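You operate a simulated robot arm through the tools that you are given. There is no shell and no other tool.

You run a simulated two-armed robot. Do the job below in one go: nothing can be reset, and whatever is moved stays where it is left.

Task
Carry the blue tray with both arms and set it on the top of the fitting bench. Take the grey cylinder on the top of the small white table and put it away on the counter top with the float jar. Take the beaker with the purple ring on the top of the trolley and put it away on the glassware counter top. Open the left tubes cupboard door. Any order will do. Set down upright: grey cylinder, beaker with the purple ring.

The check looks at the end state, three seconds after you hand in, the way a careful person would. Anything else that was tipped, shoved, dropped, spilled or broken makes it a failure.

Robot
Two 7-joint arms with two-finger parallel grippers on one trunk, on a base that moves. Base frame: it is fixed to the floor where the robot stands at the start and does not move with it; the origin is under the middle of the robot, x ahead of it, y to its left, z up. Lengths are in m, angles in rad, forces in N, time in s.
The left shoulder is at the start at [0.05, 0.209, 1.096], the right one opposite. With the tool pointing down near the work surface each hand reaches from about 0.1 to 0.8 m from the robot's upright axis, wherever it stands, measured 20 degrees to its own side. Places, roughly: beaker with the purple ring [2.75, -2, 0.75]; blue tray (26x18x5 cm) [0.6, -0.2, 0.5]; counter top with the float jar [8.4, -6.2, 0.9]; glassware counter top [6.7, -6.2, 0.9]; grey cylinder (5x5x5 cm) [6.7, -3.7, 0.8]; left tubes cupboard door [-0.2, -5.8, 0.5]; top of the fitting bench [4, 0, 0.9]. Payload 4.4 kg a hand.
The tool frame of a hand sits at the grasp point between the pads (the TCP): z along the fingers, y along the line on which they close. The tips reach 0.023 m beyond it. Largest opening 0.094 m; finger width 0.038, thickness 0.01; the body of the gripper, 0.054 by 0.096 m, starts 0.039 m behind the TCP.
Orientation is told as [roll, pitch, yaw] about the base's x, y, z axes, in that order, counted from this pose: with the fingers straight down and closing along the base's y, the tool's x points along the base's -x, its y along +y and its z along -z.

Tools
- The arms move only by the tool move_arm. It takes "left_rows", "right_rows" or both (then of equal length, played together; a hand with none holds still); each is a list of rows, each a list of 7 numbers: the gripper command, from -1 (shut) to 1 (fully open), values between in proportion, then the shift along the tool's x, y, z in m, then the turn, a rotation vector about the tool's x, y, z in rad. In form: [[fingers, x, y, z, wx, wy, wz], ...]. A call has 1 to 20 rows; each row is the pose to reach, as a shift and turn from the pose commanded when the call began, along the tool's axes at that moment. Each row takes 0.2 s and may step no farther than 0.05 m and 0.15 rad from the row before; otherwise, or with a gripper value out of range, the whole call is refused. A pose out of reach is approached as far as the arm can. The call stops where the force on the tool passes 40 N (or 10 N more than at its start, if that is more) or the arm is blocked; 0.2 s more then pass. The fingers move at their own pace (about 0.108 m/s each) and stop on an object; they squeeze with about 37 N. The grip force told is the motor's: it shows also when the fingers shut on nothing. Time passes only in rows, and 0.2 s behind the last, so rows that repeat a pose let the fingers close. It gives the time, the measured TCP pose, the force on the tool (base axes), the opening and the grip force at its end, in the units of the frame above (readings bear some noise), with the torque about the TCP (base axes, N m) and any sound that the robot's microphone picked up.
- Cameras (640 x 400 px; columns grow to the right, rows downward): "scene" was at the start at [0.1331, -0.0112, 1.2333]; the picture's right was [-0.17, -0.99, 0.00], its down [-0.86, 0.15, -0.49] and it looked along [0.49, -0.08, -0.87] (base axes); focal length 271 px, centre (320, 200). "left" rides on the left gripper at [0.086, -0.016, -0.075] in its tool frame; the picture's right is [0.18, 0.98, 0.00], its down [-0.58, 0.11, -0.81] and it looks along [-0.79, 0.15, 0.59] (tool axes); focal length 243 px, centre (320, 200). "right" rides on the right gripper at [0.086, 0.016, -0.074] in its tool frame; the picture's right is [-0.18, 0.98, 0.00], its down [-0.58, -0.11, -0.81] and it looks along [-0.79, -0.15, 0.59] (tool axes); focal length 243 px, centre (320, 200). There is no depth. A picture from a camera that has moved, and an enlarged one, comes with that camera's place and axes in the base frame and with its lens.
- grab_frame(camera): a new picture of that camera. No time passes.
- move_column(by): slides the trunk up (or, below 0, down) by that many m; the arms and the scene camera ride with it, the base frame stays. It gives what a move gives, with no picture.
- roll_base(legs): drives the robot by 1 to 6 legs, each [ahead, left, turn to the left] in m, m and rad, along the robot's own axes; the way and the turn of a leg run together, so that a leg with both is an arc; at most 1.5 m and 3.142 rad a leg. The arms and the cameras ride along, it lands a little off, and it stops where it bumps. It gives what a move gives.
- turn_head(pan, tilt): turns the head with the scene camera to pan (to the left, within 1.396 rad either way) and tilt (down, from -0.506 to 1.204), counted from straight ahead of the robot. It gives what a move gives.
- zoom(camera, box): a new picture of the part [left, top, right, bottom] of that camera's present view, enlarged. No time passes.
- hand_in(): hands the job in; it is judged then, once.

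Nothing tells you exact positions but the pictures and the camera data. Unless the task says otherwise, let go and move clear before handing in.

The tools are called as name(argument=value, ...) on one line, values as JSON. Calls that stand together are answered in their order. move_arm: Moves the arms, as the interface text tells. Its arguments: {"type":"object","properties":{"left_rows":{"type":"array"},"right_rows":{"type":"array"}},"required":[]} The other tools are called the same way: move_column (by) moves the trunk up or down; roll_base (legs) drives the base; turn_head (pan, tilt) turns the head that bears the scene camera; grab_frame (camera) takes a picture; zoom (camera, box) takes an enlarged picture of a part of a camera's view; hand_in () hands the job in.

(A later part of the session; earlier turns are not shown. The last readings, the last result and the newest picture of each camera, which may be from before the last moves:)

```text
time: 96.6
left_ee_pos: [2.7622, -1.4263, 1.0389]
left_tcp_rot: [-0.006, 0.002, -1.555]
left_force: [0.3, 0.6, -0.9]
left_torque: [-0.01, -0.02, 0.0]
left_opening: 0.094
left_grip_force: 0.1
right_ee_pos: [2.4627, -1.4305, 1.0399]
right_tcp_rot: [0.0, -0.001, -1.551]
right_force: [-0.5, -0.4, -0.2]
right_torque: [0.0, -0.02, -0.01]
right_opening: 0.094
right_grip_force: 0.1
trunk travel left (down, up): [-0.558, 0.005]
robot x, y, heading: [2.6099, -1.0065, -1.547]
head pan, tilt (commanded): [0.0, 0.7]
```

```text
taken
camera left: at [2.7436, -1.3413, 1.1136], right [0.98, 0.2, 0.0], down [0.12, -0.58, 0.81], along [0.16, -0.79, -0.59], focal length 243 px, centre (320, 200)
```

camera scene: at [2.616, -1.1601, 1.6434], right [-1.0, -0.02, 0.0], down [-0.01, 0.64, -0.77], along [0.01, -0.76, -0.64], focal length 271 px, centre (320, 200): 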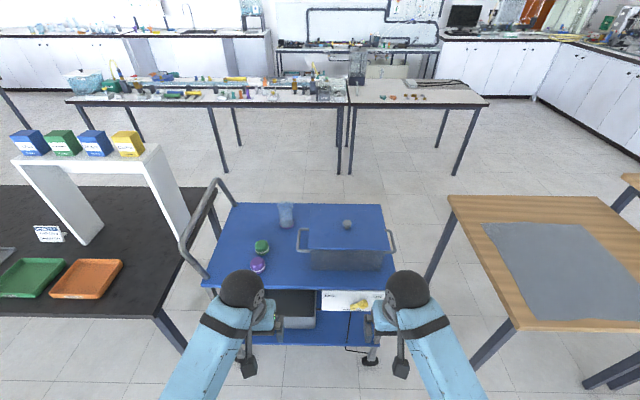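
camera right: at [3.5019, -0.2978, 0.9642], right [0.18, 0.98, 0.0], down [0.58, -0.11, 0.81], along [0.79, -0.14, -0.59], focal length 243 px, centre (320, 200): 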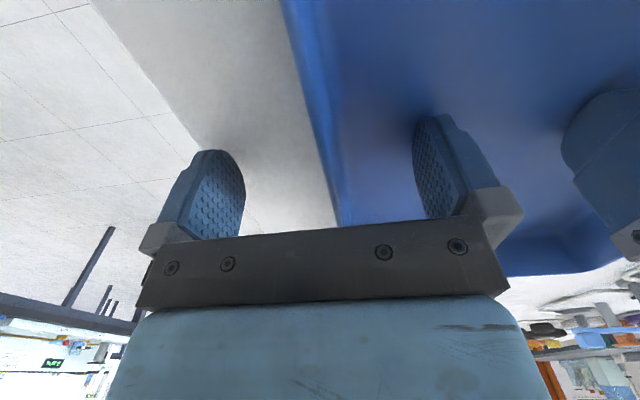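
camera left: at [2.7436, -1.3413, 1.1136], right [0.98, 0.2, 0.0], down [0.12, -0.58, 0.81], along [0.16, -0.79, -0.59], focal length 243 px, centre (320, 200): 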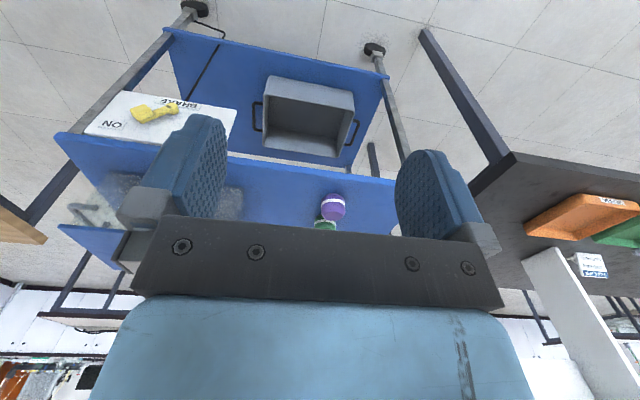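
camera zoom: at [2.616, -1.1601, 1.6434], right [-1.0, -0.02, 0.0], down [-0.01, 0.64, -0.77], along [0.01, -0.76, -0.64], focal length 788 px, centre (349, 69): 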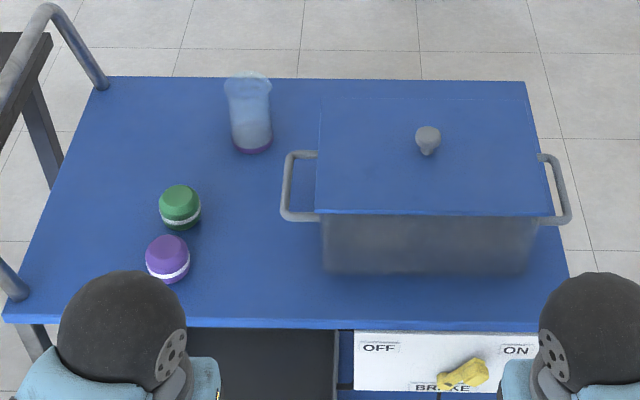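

The beaker with the purple ring at its foot is the tall clear glass at about (2.785, -2.036), about 12.5 cm tall and 6–7 cm wide, next to a lidded tank. I lower the trunk while keeping the hands high, then move closer for the left hand.

move_column(by=-0.2)

move_arm(left_rows=[[1, 0, 0, -0.04, 0, 0, 0], [1, 0, 0, -0.08, 0, 0, 0], [1, 0, 0, -0.12, 0, 0, 0], [1, 0, 0, -0.16, 0, 0, 0], [1, 0, 0, -0.2, 0, 0, 0]], right_rows=[[1, 0.02, 0, -0.04, 0, 0, 0], [1, 0.04, 0, -0.08, 0, 0, 0], [1, 0.06, 0, -0.12, 0, 0, 0], [1, 0.08, 0, -0.16, 0, 0, 0], [1, 0.1, 0, -0.2, 0, 0, 0]])

roll_base(legs=[[0.2, 0, -0.02]])

turn_head(pan=0.15, tilt=0.75)

grab_frame(camera="scene")

grab_frame(camera="left")

```text
time: 98.8
left_ee_pos: [2.7608, -1.4258, 0.8395]
left_tcp_rot: [-0.004, -0.001, -1.555]
left_force: [0.0, -0.3, -0.7]
left_torque: [0.02, 0.04, 0.01]
left_opening: 0.0939
left_grip_force: 0.1
right_ee_pos: [2.4643, -1.4312, 0.8392]
right_tcp_rot: [-0.001, -0.004, -1.553]
right_force: [-0.6, 0.2, -0.2]
right_torque: [0.0, 0.01, 0.02]
right_opening: 0.0938
right_grip_force: 0.1
trunk travel left (down, up): [-0.358, 0.205]
robot x, y, heading: [2.614, -1.0085, -1.547]
head pan, tilt (commanded): [0.0, 0.7]
```

```text
time: 100.0
left_ee_pos: [2.7631, -1.4262, 1.0383]
left_tcp_rot: [-0.004, 0.001, -1.553]
left_force: [-0.4, 0.5, 0.3]
left_torque: [-0.03, 0.01, -0.03]
left_opening: 0.094
left_grip_force: 0.0
right_ee_pos: [2.4629, -1.33, 1.0403]
right_tcp_rot: [-0.001, -0.001, -1.551]
right_force: [0.7, -1.1, -0.5]
right_torque: [0.0, 0.02, -0.03]
right_opening: 0.0939
right_grip_force: 0.1
trunk travel left (down, up): [-0.358, 0.205]
robot x, y, heading: [2.61, -1.0079, -1.554]
head pan, tilt (commanded): [0.0, 0.7]
```

```text
time: 101.6
left_ee_pos: [2.7542, -1.6282, 1.0396]
left_tcp_rot: [-0.004, 0.0, -1.575]
left_force: [-0.2, -0.5, 0.6]
left_torque: [0.0, 0.02, -0.01]
left_opening: 0.0939
left_grip_force: 0.0
right_ee_pos: [2.4575, -1.527, 1.0388]
right_tcp_rot: [0.001, -0.001, -1.571]
right_force: [0.9, -0.6, -0.1]
right_torque: [0.01, -0.05, -0.01]
right_opening: 0.094
right_grip_force: 0.3
trunk travel left (down, up): [-0.358, 0.205]
robot x, y, heading: [2.6156, -1.2069, -1.567]
head pan, tilt (commanded): [0.0, 0.7]
```

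```text
time: 102.3
left_ee_pos: [2.7562, -1.6281, 1.0392]
left_tcp_rot: [-0.005, -0.002, -1.578]
left_force: [0.2, 0.7, 0.3]
left_torque: [0.01, -0.01, 0.01]
left_opening: 0.0939
left_grip_force: 0.0
right_ee_pos: [2.4569, -1.5268, 1.0385]
right_tcp_rot: [-0.001, 0.0, -1.573]
right_force: [0.5, -0.6, -0.1]
right_torque: [0.03, 0.03, -0.03]
right_opening: 0.094
right_grip_force: 0.0
trunk travel left (down, up): [-0.358, 0.205]
robot x, y, heading: [2.6168, -1.2053, -1.568]
head pan, tilt (commanded): [0.15, 0.75]
```

```text
taken
camera scene: at [2.6271, -1.356, 1.4392], right [-0.99, -0.15, 0.0], down [-0.1, 0.67, -0.73], along [0.11, -0.72, -0.68], focal length 271 px, centre (320, 200)
```

scene: 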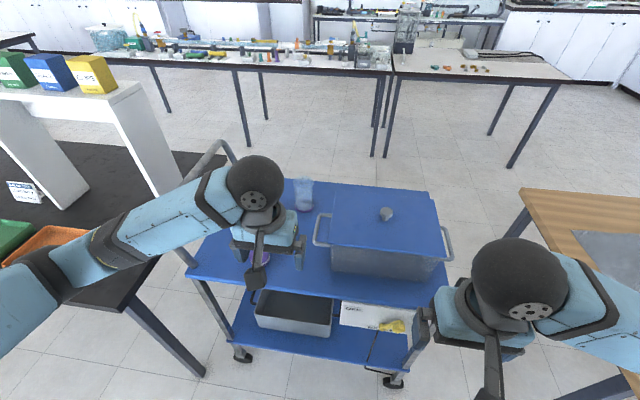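

```text
taken
camera left: at [2.7404, -1.5431, 1.1132], right [0.98, 0.18, 0.0], down [0.11, -0.58, 0.81], along [0.14, -0.79, -0.59], focal length 243 px, centre (320, 200)
```

left: 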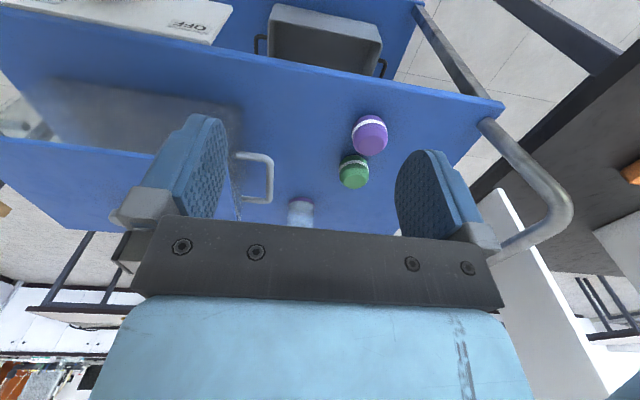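

The left arm is clear of the shelf and trolley handle. I move 0.12 m closer, then bring the left hand above the beaker.

roll_base(legs=[[0.12, 0, 0]])

turn_head(pan=0.2, tilt=0.85)

grab_frame(camera="scene")

grab_frame(camera="left")

```text
time: 103.5
left_ee_pos: [2.7557, -1.7499, 1.0386]
left_tcp_rot: [-0.005, 0.002, -1.574]
left_force: [0.1, -1.2, 0.1]
left_torque: [0.01, 0.01, 0.0]
left_opening: 0.094
left_grip_force: 0.0
right_ee_pos: [2.4562, -1.6474, 1.0382]
right_tcp_rot: [0.001, -0.002, -1.571]
right_force: [-0.3, -0.4, 0.5]
right_torque: [0.01, 0.03, 0.01]
right_opening: 0.0941
right_grip_force: 0.0
trunk travel left (down, up): [-0.358, 0.205]
robot x, y, heading: [2.6151, -1.3266, -1.571]
head pan, tilt (commanded): [0.15, 0.75]
```

```text
time: 104.2
left_ee_pos: [2.755, -1.7486, 1.039]
left_tcp_rot: [-0.005, 0.001, -1.573]
left_force: [-0.5, 0.8, -0.2]
left_torque: [-0.01, 0.02, 0.01]
left_opening: 0.0937
left_grip_force: 0.0
right_ee_pos: [2.4573, -1.6465, 1.0389]
right_tcp_rot: [0.0, -0.002, -1.571]
right_force: [-0.2, 0.1, -0.2]
right_torque: [-0.01, -0.02, 0.03]
right_opening: 0.0938
right_grip_force: 0.0
trunk travel left (down, up): [-0.358, 0.205]
robot x, y, heading: [2.616, -1.3291, -1.564]
head pan, tilt (commanded): [0.201, 0.85]
```

```text
taken
camera scene: at [2.6303, -1.4714, 1.4311], right [-0.98, -0.2, 0.0], down [-0.15, 0.74, -0.66], along [0.13, -0.65, -0.75], focal length 271 px, centre (320, 200)
```

scene: 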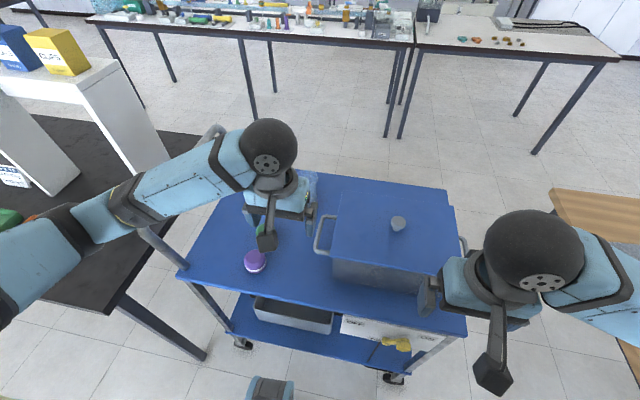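

```text
taken
camera left: at [2.7405, -1.6636, 1.1132], right [0.98, 0.18, 0.0], down [0.11, -0.58, 0.81], along [0.14, -0.79, -0.59], focal length 243 px, centre (320, 200)
```

left: 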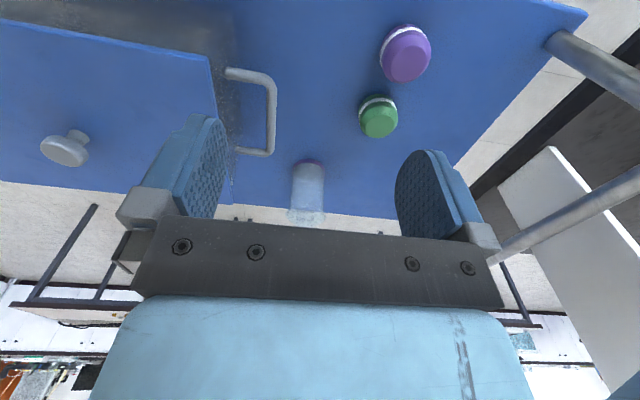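

Both cameras put the beaker at (2.782, -2.033) with rim near z 0.88. I bring the left hand straight above it.

move_arm(left_rows=[[1, -0.0355, 0.0034, 0, 0, 0, 0], [1, -0.071, 0.0068, 0, 0, 0, 0], [1, -0.1065, 0.0102, 0, 0, 0, 0], [1, -0.142, 0.0136, 0, 0, 0, 0], [1, -0.1775, 0.017, 0, 0, 0, 0], [1, -0.213, 0.0203, 0, 0, 0, 0], [1, -0.2485, 0.0237, 0, 0, 0, 0], [1, -0.284, 0.027, 0, 0, 0, 0]])

grab_frame(camera="scene")

grab_frame(camera="left")

```text
time: 106.0
left_ee_pos: [2.7833, -2.034, 1.0375]
left_tcp_rot: [-0.005, 0.003, -1.577]
left_force: [0.4, 0.1, 0.6]
left_torque: [0.04, 0.0, -0.01]
left_opening: 0.0939
left_grip_force: 0.0
right_ee_pos: [2.4573, -1.6485, 1.038]
right_tcp_rot: [0.001, 0.001, -1.57]
right_force: [0.2, -1.1, 0.0]
right_torque: [0.01, -0.03, 0.01]
right_opening: 0.0939
right_grip_force: 0.0
trunk travel left (down, up): [-0.358, 0.205]
robot x, y, heading: [2.613, -1.331, -1.565]
head pan, tilt (commanded): [0.201, 0.85]
```

```text
taken
camera scene: at [2.6298, -1.4721, 1.431], right [-0.98, -0.2, 0.0], down [-0.15, 0.74, -0.66], along [0.13, -0.65, -0.75], focal length 271 px, centre (320, 200)
```

scene: 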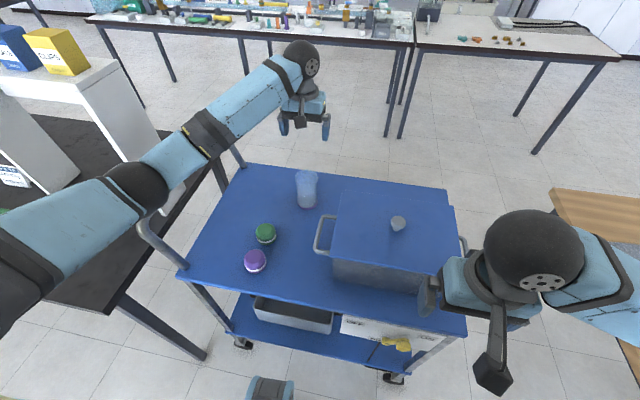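

```text
taken
camera left: at [2.7666, -1.9483, 1.1121], right [0.98, 0.18, 0.0], down [0.11, -0.58, 0.8], along [0.14, -0.79, -0.59], focal length 243 px, centre (320, 200)
```

left: 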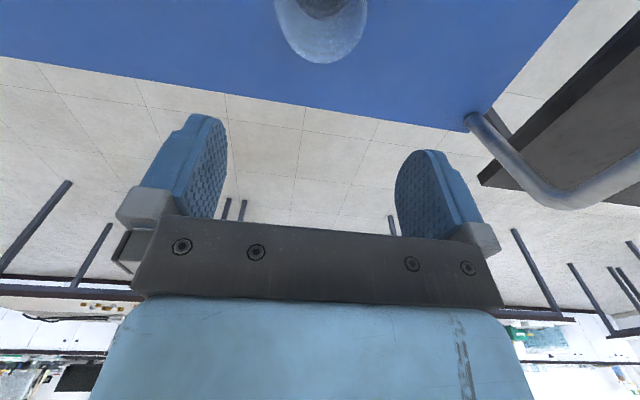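

The beaker is directly below, but the trolley's handle (about x 3.11, z 0.92) is close to the left elbow. I shift the base 0.12 m to its right to give the elbow more room and re-extend the hand.

roll_base(legs=[[0, -0.12, 0]])

move_arm(left_rows=[[1, 0, 0.03, 0, 0, 0, 0], [1, 0, 0.06, 0, 0, 0, 0], [1, 0, 0.09, 0, 0, 0, 0], [1, 0, 0.12, 0, 0, 0, 0]])

grab_frame(camera="scene")

grab_frame(camera="left")

```text
time: 107.7
left_ee_pos: [2.6616, -2.0326, 1.0384]
left_tcp_rot: [-0.003, 0.004, -1.575]
left_force: [0.3, -0.5, 0.2]
left_torque: [0.01, -0.02, -0.02]
left_opening: 0.0939
left_grip_force: 0.0
right_ee_pos: [2.3367, -1.6463, 1.0397]
right_tcp_rot: [0.001, -0.001, -1.571]
right_force: [0.3, -0.6, -0.2]
right_torque: [-0.01, -0.01, 0.0]
right_opening: 0.0942
right_grip_force: 0.0
trunk travel left (down, up): [-0.358, 0.205]
robot x, y, heading: [2.495, -1.3247, -1.567]
head pan, tilt (commanded): [0.201, 0.85]
```

```text
time: 108.7
left_ee_pos: [2.7824, -2.0328, 1.0378]
left_tcp_rot: [-0.005, 0.003, -1.578]
left_force: [-0.2, -0.4, -0.3]
left_torque: [0.01, 0.0, 0.01]
left_opening: 0.0944
left_grip_force: 0.1
right_ee_pos: [2.3365, -1.6476, 1.0386]
right_tcp_rot: [-0.002, -0.002, -1.572]
right_force: [-0.2, 0.1, 0.3]
right_torque: [-0.01, 0.02, -0.04]
right_opening: 0.0939
right_grip_force: 0.0
trunk travel left (down, up): [-0.358, 0.205]
robot x, y, heading: [2.4934, -1.3275, -1.573]
head pan, tilt (commanded): [0.201, 0.85]
```

```text
taken
camera scene: at [2.5105, -1.4711, 1.4311], right [-0.98, -0.2, 0.0], down [-0.15, 0.74, -0.66], along [0.13, -0.65, -0.75], focal length 271 px, centre (320, 200)
```

scene: 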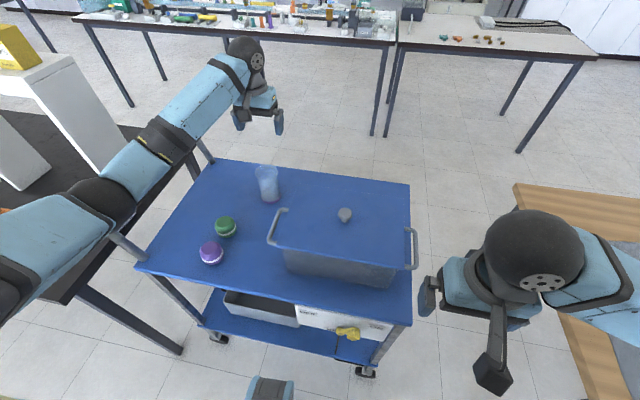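

```text
taken
camera left: at [2.7673, -1.9475, 1.1119], right [0.98, 0.18, 0.0], down [0.11, -0.58, 0.8], along [0.14, -0.79, -0.59], focal length 243 px, centre (320, 200)
```

left: 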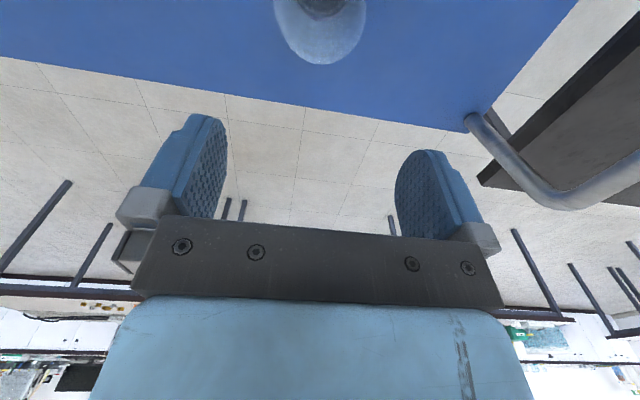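

The elbow has more room now. I check the beaker's exact position and rim width with zooms before lowering.

zoom(camera="scene", box=[220, 140, 320, 220])

zoom(camera="left", box=[220, 0, 420, 120])

turn_head(pan=0.45, tilt=0.9)

grab_frame(camera="scene")

```text
5.00 times, centred on (270, 180) of scene
camera zoom: at [2.5105, -1.4711, 1.4311], right [-0.98, -0.2, 0.0], down [-0.15, 0.74, -0.66], along [0.13, -0.65, -0.75], focal length 1354 px, centre (570, 300)
```

zoom: 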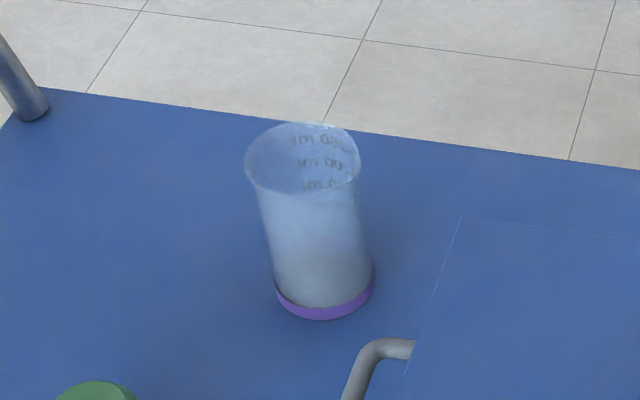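

```text
3.20 times, centred on (320, 60) of left
camera zoom: at [2.7673, -1.9475, 1.1119], right [0.98, 0.18, 0.0], down [0.11, -0.58, 0.8], along [0.14, -0.79, -0.59], focal length 776 px, centre (320, 648)
```

zoom: 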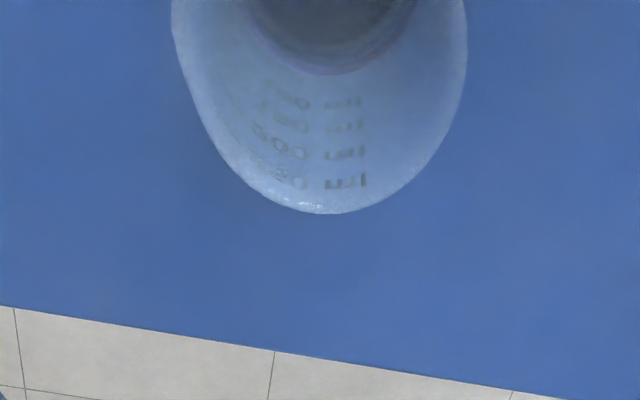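

```text
time: 109.5
left_ee_pos: [2.7812, -2.0327, 1.0386]
left_tcp_rot: [-0.005, 0.002, -1.574]
left_force: [0.4, 0.8, 0.2]
left_torque: [-0.01, -0.04, -0.01]
left_opening: 0.0943
left_grip_force: 0.1
right_ee_pos: [2.3373, -1.6467, 1.0388]
right_tcp_rot: [-0.001, -0.002, -1.572]
right_force: [0.5, 0.3, 0.6]
right_torque: [0.03, -0.01, -0.01]
right_opening: 0.0942
right_grip_force: 0.0
trunk travel left (down, up): [-0.358, 0.205]
robot x, y, heading: [2.4928, -1.3287, -1.567]
head pan, tilt (commanded): [0.45, 0.901]
```

```text
taken
camera scene: at [2.5268, -1.4627, 1.4272], right [-0.9, -0.43, 0.0], down [-0.34, 0.71, -0.62], along [0.27, -0.56, -0.78], focal length 271 px, centre (320, 200)
```

scene: 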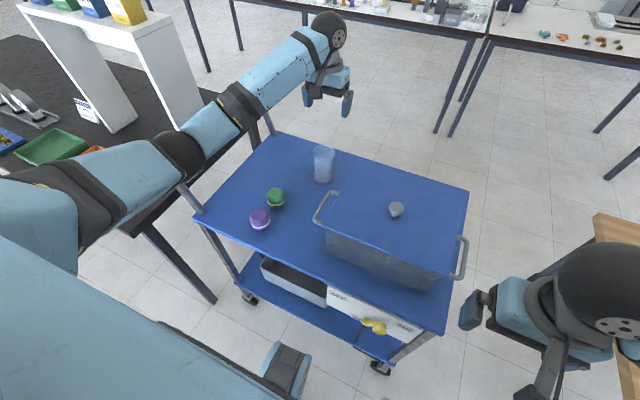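

Combining the views, the beaker's axis is at about (2.779, -2.015), rim z≈0.888, trolley top z≈0.77. I shift the left hand 18 mm back over that axis and lower halfway first.

move_arm(left_rows=[[1, 0.018, -0.003, 0, 0, 0, 0], [1, 0.018, -0.003, 0.03, 0, 0, 0], [1, 0.018, -0.003, 0.06, 0, 0, 0], [1, 0.018, -0.003, 0.09, 0, 0, 0], [1, 0.018, -0.003, 0.09, 0, 0, 0]])

grab_frame(camera="left")

zoom(camera="scene", box=[130, 20, 450, 240])

```text
time: 110.7
left_ee_pos: [2.7777, -2.0134, 0.9449]
left_tcp_rot: [-0.004, 0.001, -1.573]
left_force: [-0.3, 0.2, 0.2]
left_torque: [-0.01, 0.0, 0.01]
left_opening: 0.0937
left_grip_force: 0.0
right_ee_pos: [2.3366, -1.6475, 1.0393]
right_tcp_rot: [-0.001, -0.002, -1.57]
right_force: [0.3, 0.2, -0.7]
right_torque: [-0.01, -0.02, 0.0]
right_opening: 0.094
right_grip_force: 0.0
trunk travel left (down, up): [-0.358, 0.205]
robot x, y, heading: [2.4959, -1.3246, -1.571]
head pan, tilt (commanded): [0.45, 0.901]
```

```text
taken
camera left: at [2.7627, -1.9287, 1.021], right [0.98, 0.18, 0.0], down [0.11, -0.58, 0.81], along [0.14, -0.79, -0.59], focal length 243 px, centre (320, 200)
```

left: 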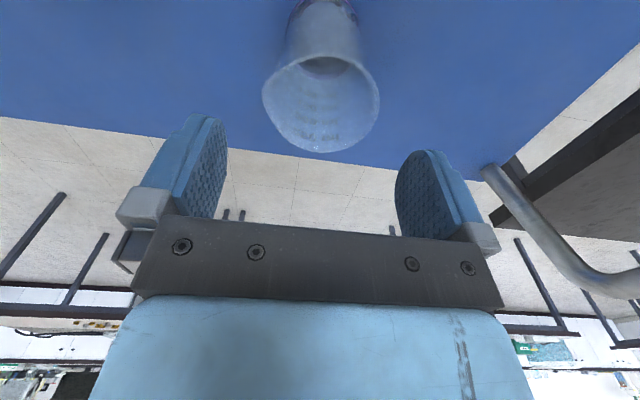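

```text
1.82 times, centred on (290, 130) of scene
camera zoom: at [2.5268, -1.4624, 1.4273], right [-0.9, -0.43, 0.0], down [-0.34, 0.71, -0.62], along [0.27, -0.56, -0.78], focal length 492 px, centre (374, 327)
```

zoom: 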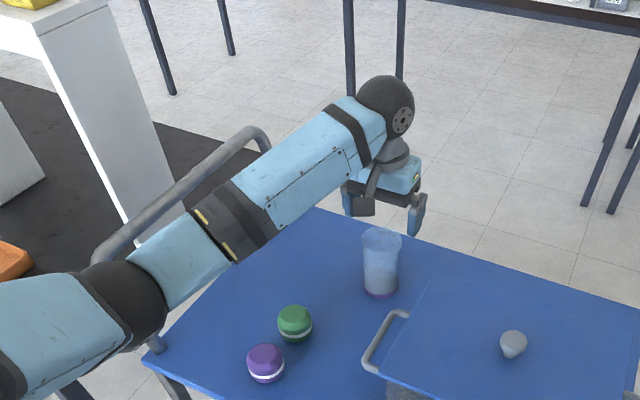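

The hand is centred on the beaker within 2–3 mm. I lower to z≈0.862 and check again before closing.

move_arm(left_rows=[[1, 0.002, 0, 0.03, 0, 0, 0], [1, 0.002, 0, 0.06, 0, 0, 0], [1, 0.002, 0, 0.075, 0, 0, 0], [1, 0.002, 0, 0.083, 0, 0, 0], [1, 0.002, 0, 0.083, 0, 0, 0]])

grab_frame(camera="left")

zoom(camera="scene", box=[130, 20, 450, 240])

```text
time: 111.9
left_ee_pos: [2.7772, -2.0124, 0.8652]
left_tcp_rot: [-0.005, 0.001, -1.574]
left_force: [0.2, -0.4, 0.4]
left_torque: [-0.01, 0.01, 0.0]
left_opening: 0.0941
left_grip_force: 0.2
right_ee_pos: [2.3366, -1.6477, 1.0386]
right_tcp_rot: [0.0, -0.001, -1.57]
right_force: [0.3, 0.0, 0.0]
right_torque: [-0.02, -0.01, -0.02]
right_opening: 0.0937
right_grip_force: 0.0
trunk travel left (down, up): [-0.358, 0.205]
robot x, y, heading: [2.494, -1.3281, -1.569]
head pan, tilt (commanded): [0.45, 0.901]
```

```text
taken
camera left: at [2.7623, -1.9274, 0.9391], right [0.98, 0.18, 0.0], down [0.11, -0.58, 0.81], along [0.14, -0.79, -0.59], focal length 243 px, centre (320, 200)
```

left: 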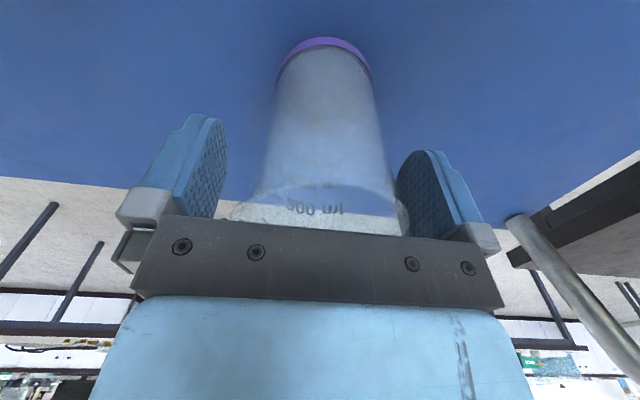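

```text
1.82 times, centred on (290, 130) of scene
camera zoom: at [2.5269, -1.4626, 1.4272], right [-0.9, -0.43, 0.0], down [-0.34, 0.71, -0.62], along [0.27, -0.56, -0.78], focal length 492 px, centre (374, 327)
```

zoom: 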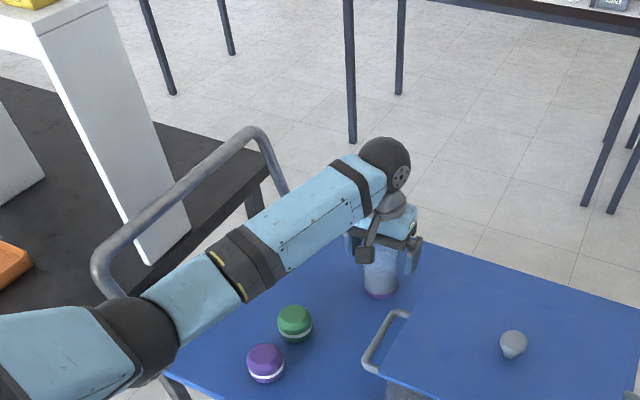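

The beaker stands between the fingers. I close the left hand gently.

move_arm(left_rows=[[0.8, 0, 0, 0, 0, 0, 0], [0.6, 0, 0, 0, 0, 0, 0], [0.4, 0, 0, 0, 0, 0, 0], [0.2, 0, 0, 0, 0, 0, 0], [0, 0, 0, 0, 0, 0, 0], [-0.3, 0, 0, 0, 0, 0, 0], [-0.3, 0, 0, 0, 0, 0, 0], [-0.3, 0, 0, 0, 0, 0, 0]])

grab_frame(camera="left")

```text
time: 113.7
left_ee_pos: [2.7774, -2.0122, 0.865]
left_tcp_rot: [-0.005, 0.001, -1.575]
left_force: [-0.2, 0.2, 0.5]
left_torque: [0.0, 0.04, 0.02]
left_opening: 0.0664
left_grip_force: 36.6
right_ee_pos: [2.3356, -1.6471, 1.0395]
right_tcp_rot: [0.0, -0.004, -1.571]
right_force: [0.4, 0.5, 0.0]
right_torque: [0.02, -0.01, -0.02]
right_opening: 0.0941
right_grip_force: 0.0
trunk travel left (down, up): [-0.358, 0.205]
robot x, y, heading: [2.4924, -1.3245, -1.573]
head pan, tilt (commanded): [0.45, 0.901]
```

```text
taken
camera left: at [2.7624, -1.9274, 0.9393], right [0.98, 0.18, 0.0], down [0.11, -0.58, 0.81], along [0.14, -0.79, -0.59], focal length 243 px, centre (320, 200)
```

left: 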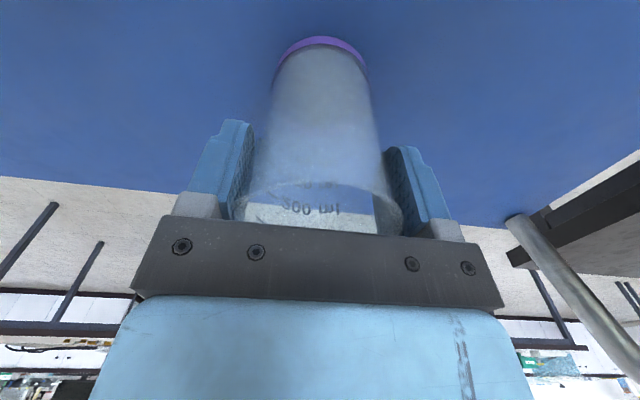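

The beaker is gripped (opening 66 mm, 37 N). I lift it slowly straight up.

move_arm(left_rows=[[-0.3, 0, 0, -0.01, 0, 0, 0], [-0.3, 0, 0, -0.025, 0, 0, 0], [-0.3, 0, 0, -0.045, 0, 0, 0], [-0.3, 0, 0, -0.07, 0, 0, 0], [-0.3, 0, 0, -0.095, 0, 0, 0], [-0.3, 0, 0, -0.12, 0, 0, 0], [-0.3, 0, 0, -0.14, 0, 0, 0], [-0.3, 0, 0, -0.16, 0, 0, 0]])

grab_frame(camera="left")

grab_frame(camera="scene")

```text
time: 115.5
left_ee_pos: [2.7787, -2.0129, 1.0248]
left_tcp_rot: [-0.004, 0.002, -1.574]
left_force: [0.0, -0.1, -0.6]
left_torque: [0.03, -0.02, 0.0]
left_opening: 0.0664
left_grip_force: 36.7
right_ee_pos: [2.3366, -1.6465, 1.038]
right_tcp_rot: [-0.001, -0.001, -1.571]
right_force: [0.2, 0.6, 0.3]
right_torque: [-0.01, 0.02, -0.01]
right_opening: 0.0941
right_grip_force: 0.1
trunk travel left (down, up): [-0.358, 0.205]
robot x, y, heading: [2.495, -1.3292, -1.57]
head pan, tilt (commanded): [0.45, 0.901]
```

```text
taken
camera left: at [2.7636, -1.9272, 1.0992], right [0.98, 0.18, 0.0], down [0.11, -0.58, 0.81], along [0.14, -0.79, -0.59], focal length 243 px, centre (320, 200)
```

left: 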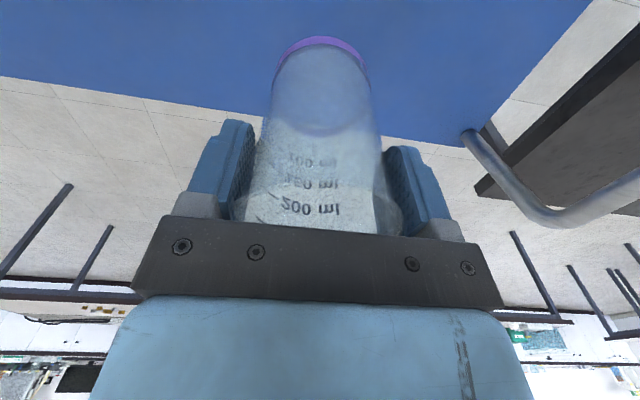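

```text
taken
camera scene: at [2.5271, -1.4623, 1.4272], right [-0.9, -0.43, 0.0], down [-0.34, 0.71, -0.62], along [0.27, -0.56, -0.78], focal length 271 px, centre (320, 200)
```

scene: 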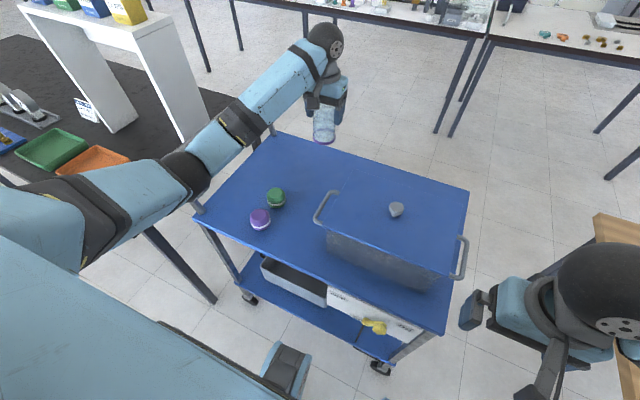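

The beaker is held securely and upright. I back away from the trolley, pull the hand in, and then look around for the route to the small white table.

roll_base(legs=[[-0.34, 0, 0]])

move_arm(left_rows=[[-0.3, 0.03, -0.012, 0, 0, 0, 0], [-0.3, 0.06, -0.024, 0, 0, 0, 0], [-0.3, 0.09, -0.036, 0, 0, 0, 0], [-0.3, 0.12, -0.048, 0, 0, 0, 0], [-0.3, 0.15, -0.06, 0, 0, 0, 0], [-0.3, 0.18, -0.072, 0, 0, 0, 0], [-0.3, 0.21, -0.084, 0, 0, 0, 0], [-0.3, 0.24, -0.096, 0, 0, 0, 0], [-0.3, 0.27, -0.108, 0, 0, 0, 0]])

move_column(by=0.2)

turn_head(pan=0.6, tilt=0.35)

grab_frame(camera="scene")

turn_head(pan=1.3, tilt=0.35)

grab_frame(camera="scene")

```text
time: 117.7
left_ee_pos: [2.7798, -1.6695, 1.0254]
left_tcp_rot: [-0.005, 0.0, -1.573]
left_force: [0.0, 0.4, -1.1]
left_torque: [-0.02, 0.02, -0.01]
left_opening: 0.0664
left_grip_force: 37.1
right_ee_pos: [2.3358, -1.3045, 1.0397]
right_tcp_rot: [0.001, -0.002, -1.569]
right_force: [0.5, 0.8, 0.2]
right_torque: [-0.01, 0.01, -0.02]
right_opening: 0.094
right_grip_force: 0.1
trunk travel left (down, up): [-0.358, 0.205]
robot x, y, heading: [2.4914, -0.9853, -1.573]
head pan, tilt (commanded): [0.45, 0.901]
```

```text
time: 119.7
left_ee_pos: [2.6721, -1.3992, 1.0251]
left_tcp_rot: [-0.004, 0.003, -1.574]
left_force: [0.5, -0.9, -0.9]
left_torque: [0.0, -0.02, -0.03]
left_opening: 0.0662
left_grip_force: 36.8
right_ee_pos: [2.3366, -1.3045, 1.0387]
right_tcp_rot: [-0.002, -0.002, -1.57]
right_force: [-0.6, -0.7, -0.6]
right_torque: [-0.02, 0.03, 0.04]
right_opening: 0.0942
right_grip_force: 0.3
trunk travel left (down, up): [-0.358, 0.205]
robot x, y, heading: [2.4943, -0.981, -1.574]
head pan, tilt (commanded): [0.45, 0.901]
```

```text
time: 121.9
left_ee_pos: [2.6719, -1.4011, 1.2244]
left_tcp_rot: [-0.007, 0.001, -1.573]
left_force: [0.3, 0.3, -0.4]
left_torque: [-0.01, -0.02, -0.01]
left_opening: 0.0663
left_grip_force: 37.1
right_ee_pos: [2.3377, -1.3042, 1.2395]
right_tcp_rot: [0.001, -0.002, -1.569]
right_force: [-0.6, -0.1, -0.3]
right_torque: [-0.02, 0.0, 0.01]
right_opening: 0.0939
right_grip_force: 0.0
trunk travel left (down, up): [-0.558, 0.005]
robot x, y, heading: [2.4914, -0.9864, -1.569]
head pan, tilt (commanded): [0.45, 0.901]
```

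```text
time: 122.9
left_ee_pos: [2.6715, -1.3998, 1.2252]
left_tcp_rot: [-0.006, 0.001, -1.575]
left_force: [0.6, -0.2, -0.8]
left_torque: [-0.02, -0.03, 0.02]
left_opening: 0.0666
left_grip_force: 37.0
right_ee_pos: [2.3365, -1.3035, 1.2387]
right_tcp_rot: [-0.001, -0.003, -1.57]
right_force: [0.5, 0.0, -0.7]
right_torque: [0.03, 0.0, -0.02]
right_opening: 0.0939
right_grip_force: 0.0
trunk travel left (down, up): [-0.558, 0.005]
robot x, y, heading: [2.4942, -0.9853, -1.573]
head pan, tilt (commanded): [0.6, 0.351]
```

```text
taken
camera scene: at [2.5468, -1.1288, 1.6747], right [-0.82, -0.57, 0.0], down [-0.19, 0.28, -0.94], along [0.53, -0.77, -0.34], focal length 271 px, centre (320, 200)
```

scene: 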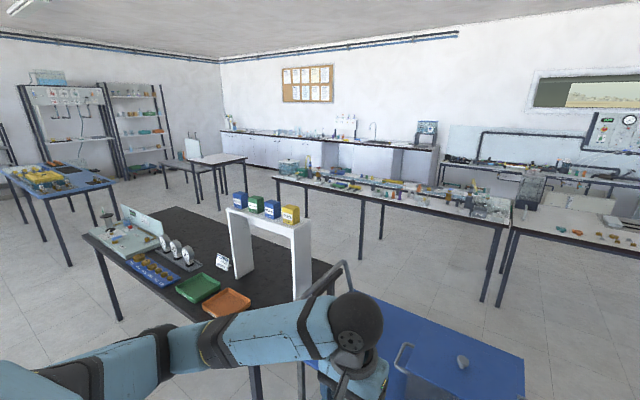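

```text
time: 123.9
left_ee_pos: [2.6719, -1.3993, 1.2241]
left_tcp_rot: [-0.006, 0.001, -1.574]
left_force: [0.3, 0.2, 0.0]
left_torque: [0.02, 0.01, 0.03]
left_opening: 0.0661
left_grip_force: 37.5
right_ee_pos: [2.3363, -1.3055, 1.2389]
right_tcp_rot: [0.0, -0.003, -1.571]
right_force: [-0.1, -0.1, 0.2]
right_torque: [0.01, -0.02, 0.0]
right_opening: 0.0938
right_grip_force: 0.0
trunk travel left (down, up): [-0.558, 0.005]
robot x, y, heading: [2.494, -0.9865, -1.57]
head pan, tilt (commanded): [1.3, 0.351]
```

```text
taken
camera scene: at [2.5839, -1.0769, 1.6748], right [-0.27, -0.96, 0.0], down [-0.33, 0.09, -0.94], along [0.9, -0.25, -0.34], focal length 271 px, centre (320, 200)
```

scene: 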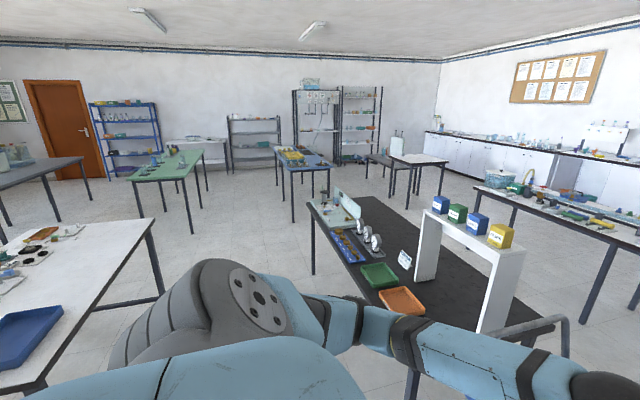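

The way east along y≈-1.0 is clear, then a gap at x≈5.5 between the dark and blue tables leads to the small white table (about x 6.0–6.7, y -3.35 to -4.1). I strafe left (east) 3 m, still facing -y.

roll_base(legs=[[0, 1.5, 0]])

grab_frame(camera="scene")

grab_frame(camera="left")

```text
time: 137.2
left_ee_pos: [4.1694, -1.3964, 1.2239]
left_tcp_rot: [-0.006, 0.002, -1.571]
left_force: [-0.4, -1.0, 0.2]
left_torque: [-0.01, 0.0, 0.03]
left_opening: 0.0658
left_grip_force: 37.1
right_ee_pos: [3.8331, -1.3015, 1.2386]
right_tcp_rot: [0.001, -0.001, -1.568]
right_force: [0.3, 0.5, 0.2]
right_torque: [0.03, 0.0, -0.01]
right_opening: 0.0938
right_grip_force: 0.2
trunk travel left (down, up): [-0.558, 0.005]
robot x, y, heading: [3.9872, -0.981, -1.568]
head pan, tilt (commanded): [1.3, 0.351]
```

```text
taken
camera scene: at [4.0799, -1.0734, 1.6748], right [-0.26, -0.96, 0.0], down [-0.33, 0.09, -0.94], along [0.91, -0.25, -0.34], focal length 271 px, centre (320, 200)
```

scene: 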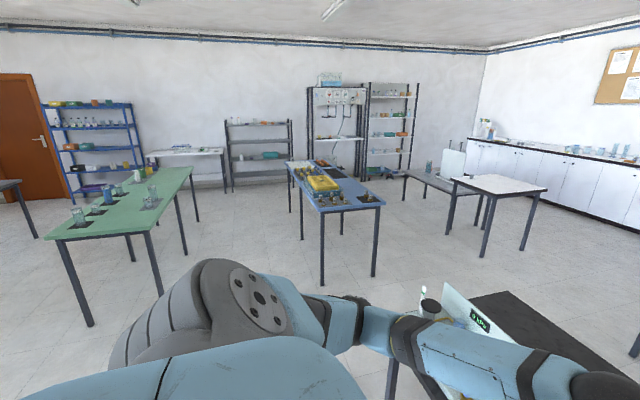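

```text
taken
camera left: at [4.1538, -1.3113, 1.299], right [0.98, 0.18, 0.0], down [0.11, -0.58, 0.81], along [0.15, -0.79, -0.59], focal length 243 px, centre (320, 200)
```

left: 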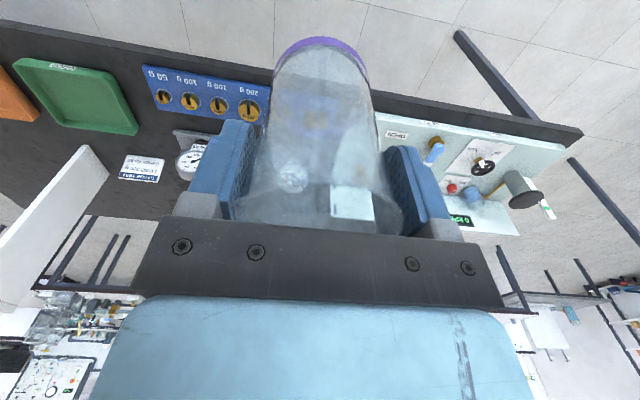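

The beaker is empty and steady. I zoom on the small white table and continue east.

zoom(camera="scene", box=[400, 110, 640, 260])

roll_base(legs=[[0, 1.5, 0]])

turn_head(pan=0.2, tilt=0.5)

grab_frame(camera="scene")

```text
2.67 times, centred on (520, 185) of scene
camera zoom: at [4.0799, -1.0734, 1.6748], right [-0.26, -0.96, 0.0], down [-0.33, 0.09, -0.94], along [0.91, -0.25, -0.34], focal length 722 px, centre (-213, 240)
```

zoom: 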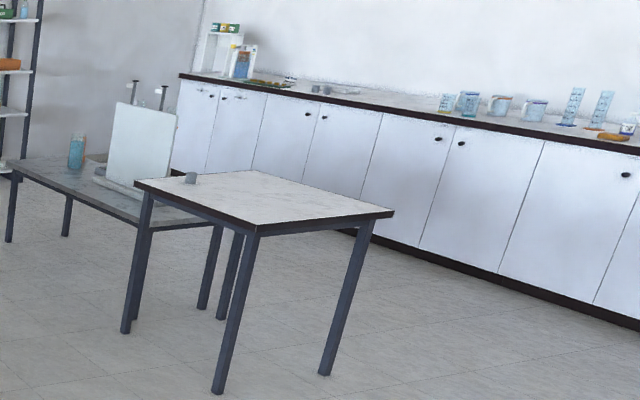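

```text
time: 150.7
left_ee_pos: [5.6971, -1.3807, 1.2249]
left_tcp_rot: [-0.006, 0.004, -1.558]
left_force: [-0.4, -0.3, -0.8]
left_torque: [-0.04, 0.0, 0.02]
left_opening: 0.0653
left_grip_force: 37.4
right_ee_pos: [5.3594, -1.2898, 1.2382]
right_tcp_rot: [0.001, -0.003, -1.553]
right_force: [0.4, -0.1, 0.1]
right_torque: [0.01, 0.0, 0.02]
right_opening: 0.0938
right_grip_force: 0.0
trunk travel left (down, up): [-0.558, 0.005]
robot x, y, heading: [5.5128, -0.9663, -1.56]
head pan, tilt (commanded): [1.3, 0.351]
```

```text
time: 152.0
left_ee_pos: [5.6977, -1.3813, 1.2245]
left_tcp_rot: [-0.005, 0.002, -1.558]
left_force: [-0.2, -0.6, -0.8]
left_torque: [-0.04, 0.02, 0.01]
left_opening: 0.0654
left_grip_force: 36.9
right_ee_pos: [5.36, -1.2904, 1.2395]
right_tcp_rot: [0.001, -0.003, -1.554]
right_force: [-0.3, 0.2, -0.2]
right_torque: [0.01, -0.04, 0.0]
right_opening: 0.0941
right_grip_force: 0.1
trunk travel left (down, up): [-0.558, 0.005]
robot x, y, heading: [5.5142, -0.9682, -1.557]
head pan, tilt (commanded): [0.201, 0.499]
```

```text
taken
camera scene: at [5.5338, -1.1233, 1.6611], right [-0.98, -0.21, 0.0], down [-0.1, 0.47, -0.88], along [0.19, -0.86, -0.48], focal length 271 px, centre (320, 200)
```

scene: 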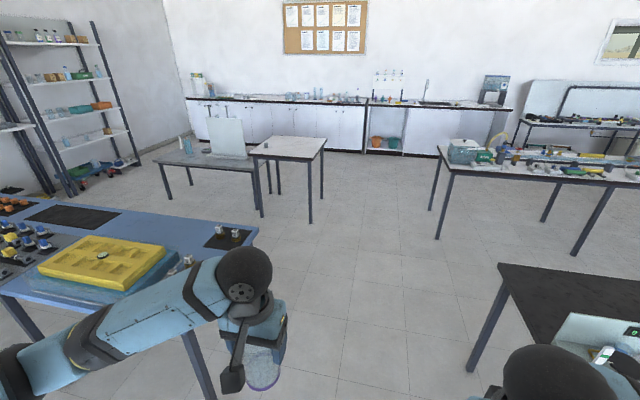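

The grey cylinder is visible on the far-left corner of the small white table. The gap ahead between the dark and blue tables is clear, so I drive forward (south).

grab_frame(camera="left")

zoom(camera="scene", box=[140, 90, 380, 240])

roll_base(legs=[[1.2, 0, -0.013]])

grab_frame(camera="scene")

```text
taken
camera left: at [5.6809, -1.295, 1.299], right [0.98, 0.2, 0.0], down [0.12, -0.58, 0.81], along [0.16, -0.79, -0.59], focal length 243 px, centre (320, 200)
```

left: 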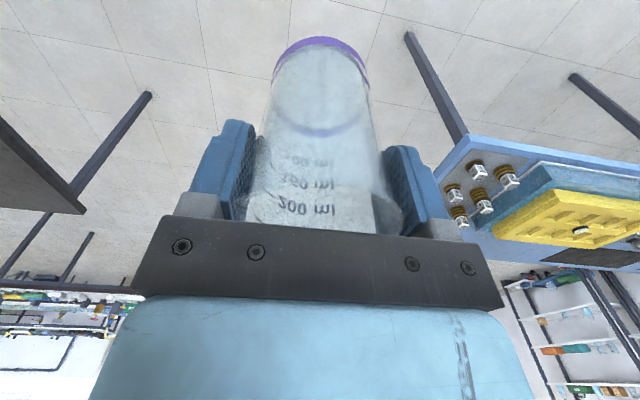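

```text
2.67 times, centred on (260, 165) of scene
camera zoom: at [5.5338, -1.1233, 1.6611], right [-0.98, -0.21, 0.0], down [-0.1, 0.47, -0.88], along [0.19, -0.86, -0.48], focal length 722 px, centre (480, 293)
```

zoom: 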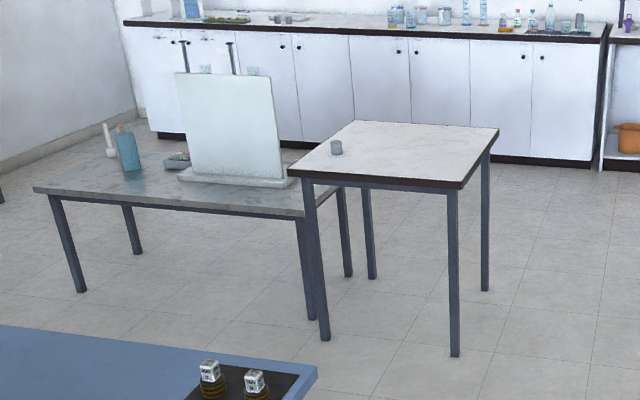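

```text
time: 158.1
left_ee_pos: [5.7077, -2.5805, 1.2238]
left_tcp_rot: [-0.006, 0.002, -1.566]
left_force: [-1.1, -0.8, -0.5]
left_torque: [0.0, 0.0, -0.03]
left_opening: 0.0649
left_grip_force: 36.9
right_ee_pos: [5.3728, -2.4873, 1.2392]
right_tcp_rot: [0.0, -0.001, -1.563]
right_force: [-0.8, -0.8, 0.1]
right_torque: [0.02, -0.01, 0.01]
right_opening: 0.0938
right_grip_force: 0.0
trunk travel left (down, up): [-0.558, 0.005]
robot x, y, heading: [5.5275, -2.1671, -1.562]
head pan, tilt (commanded): [0.201, 0.499]
```

```text
taken
camera scene: at [5.5472, -2.3226, 1.6611], right [-0.98, -0.21, 0.0], down [-0.1, 0.47, -0.88], along [0.18, -0.86, -0.48], focal length 271 px, centre (320, 200)
```

scene: 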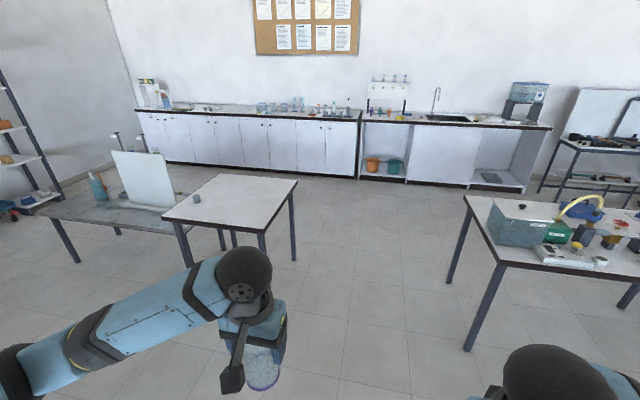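

The grey cylinder stands at about (6.66, -3.67) on the white table (x 6.1–6.73, y -3.44 to -4.12). I'll approach from the north side, passing south of the blue table.

roll_base(legs=[[0.63, 0, -0.008], [0, 1.2, 0]])

turn_head(pan=0, tilt=0.75)

grab_frame(camera="scene")

```text
time: 172.1
left_ee_pos: [6.9136, -3.2235, 1.224]
left_tcp_rot: [-0.004, 0.001, -1.581]
left_force: [-0.1, -0.1, 0.1]
left_torque: [0.0, 0.02, 0.0]
left_opening: 0.0643
left_grip_force: 36.4
right_ee_pos: [6.5779, -3.1251, 1.2391]
right_tcp_rot: [-0.001, -0.001, -1.577]
right_force: [-0.2, 0.0, 0.2]
right_torque: [0.03, 0.0, -0.02]
right_opening: 0.0939
right_grip_force: 0.0
trunk travel left (down, up): [-0.558, 0.005]
robot x, y, heading: [6.7419, -2.8081, -1.576]
head pan, tilt (commanded): [0.201, 0.499]
```

```text
time: 172.8
left_ee_pos: [6.9126, -3.2221, 1.2251]
left_tcp_rot: [-0.005, 0.001, -1.58]
left_force: [-0.8, 0.0, -0.3]
left_torque: [-0.01, 0.0, -0.01]
left_opening: 0.0638
left_grip_force: 36.5
right_ee_pos: [6.5779, -3.1246, 1.2395]
right_tcp_rot: [0.0, -0.001, -1.579]
right_force: [0.4, -0.3, -0.6]
right_torque: [-0.01, 0.01, -0.04]
right_opening: 0.094
right_grip_force: 0.1
trunk travel left (down, up): [-0.558, 0.005]
robot x, y, heading: [6.7368, -2.8057, -1.576]
head pan, tilt (commanded): [0.0, 0.75]
```

```text
taken
camera scene: at [6.737, -2.9553, 1.6392], right [-1.0, 0.01, 0.0], down [0.0, 0.68, -0.73], along [0.0, -0.73, -0.68], focal length 271 px, centre (320, 200)
```

scene: 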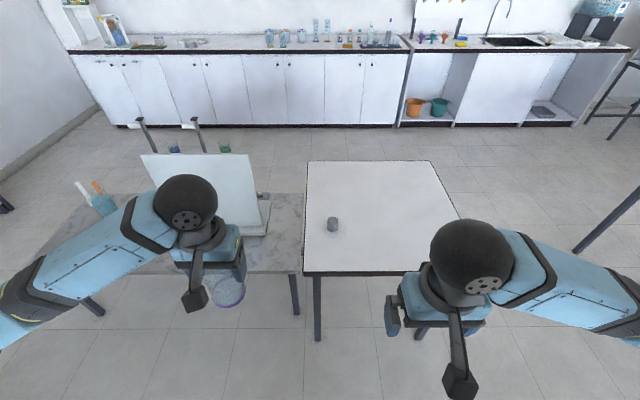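

The cylinder is right ahead on the white table. The left opening reading keeps shrinking a little, so I check the beaker in the left hand.

grab_frame(camera="left")

zoom(camera="scene", box=[140, 160, 300, 320])

zoom(camera="scene", box=[290, 150, 480, 290])

```text
taken
camera left: at [6.8985, -3.1366, 1.2989], right [0.98, 0.17, 0.0], down [0.11, -0.58, 0.81], along [0.14, -0.79, -0.59], focal length 243 px, centre (320, 200)
```

left: 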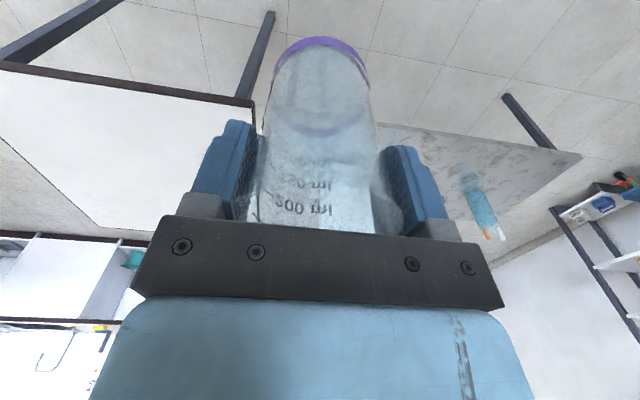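

```text
2.50 times, centred on (220, 240) of scene
camera zoom: at [6.737, -2.9553, 1.6392], right [-1.0, 0.01, 0.0], down [0.0, 0.68, -0.73], along [0.0, -0.73, -0.68], focal length 677 px, centre (570, 100)
```

zoom: 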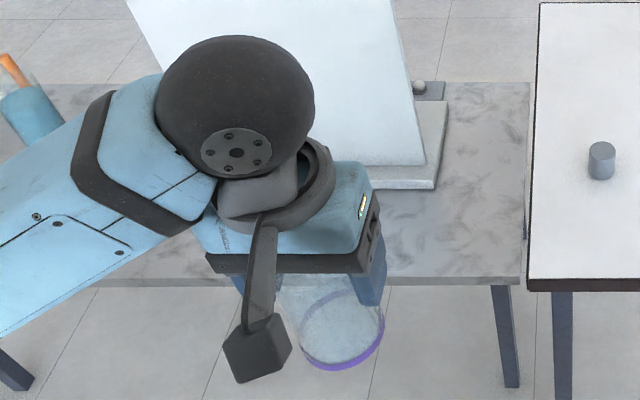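

```text
2.86 times, centred on (385, 220) of scene
camera zoom: at [6.737, -2.9553, 1.6392], right [-1.0, 0.01, 0.0], down [0.0, 0.68, -0.73], along [0.0, -0.73, -0.68], focal length 774 px, centre (134, 143)
```

zoom: 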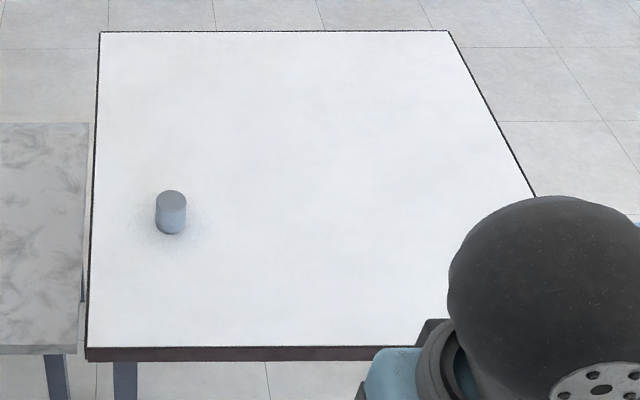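

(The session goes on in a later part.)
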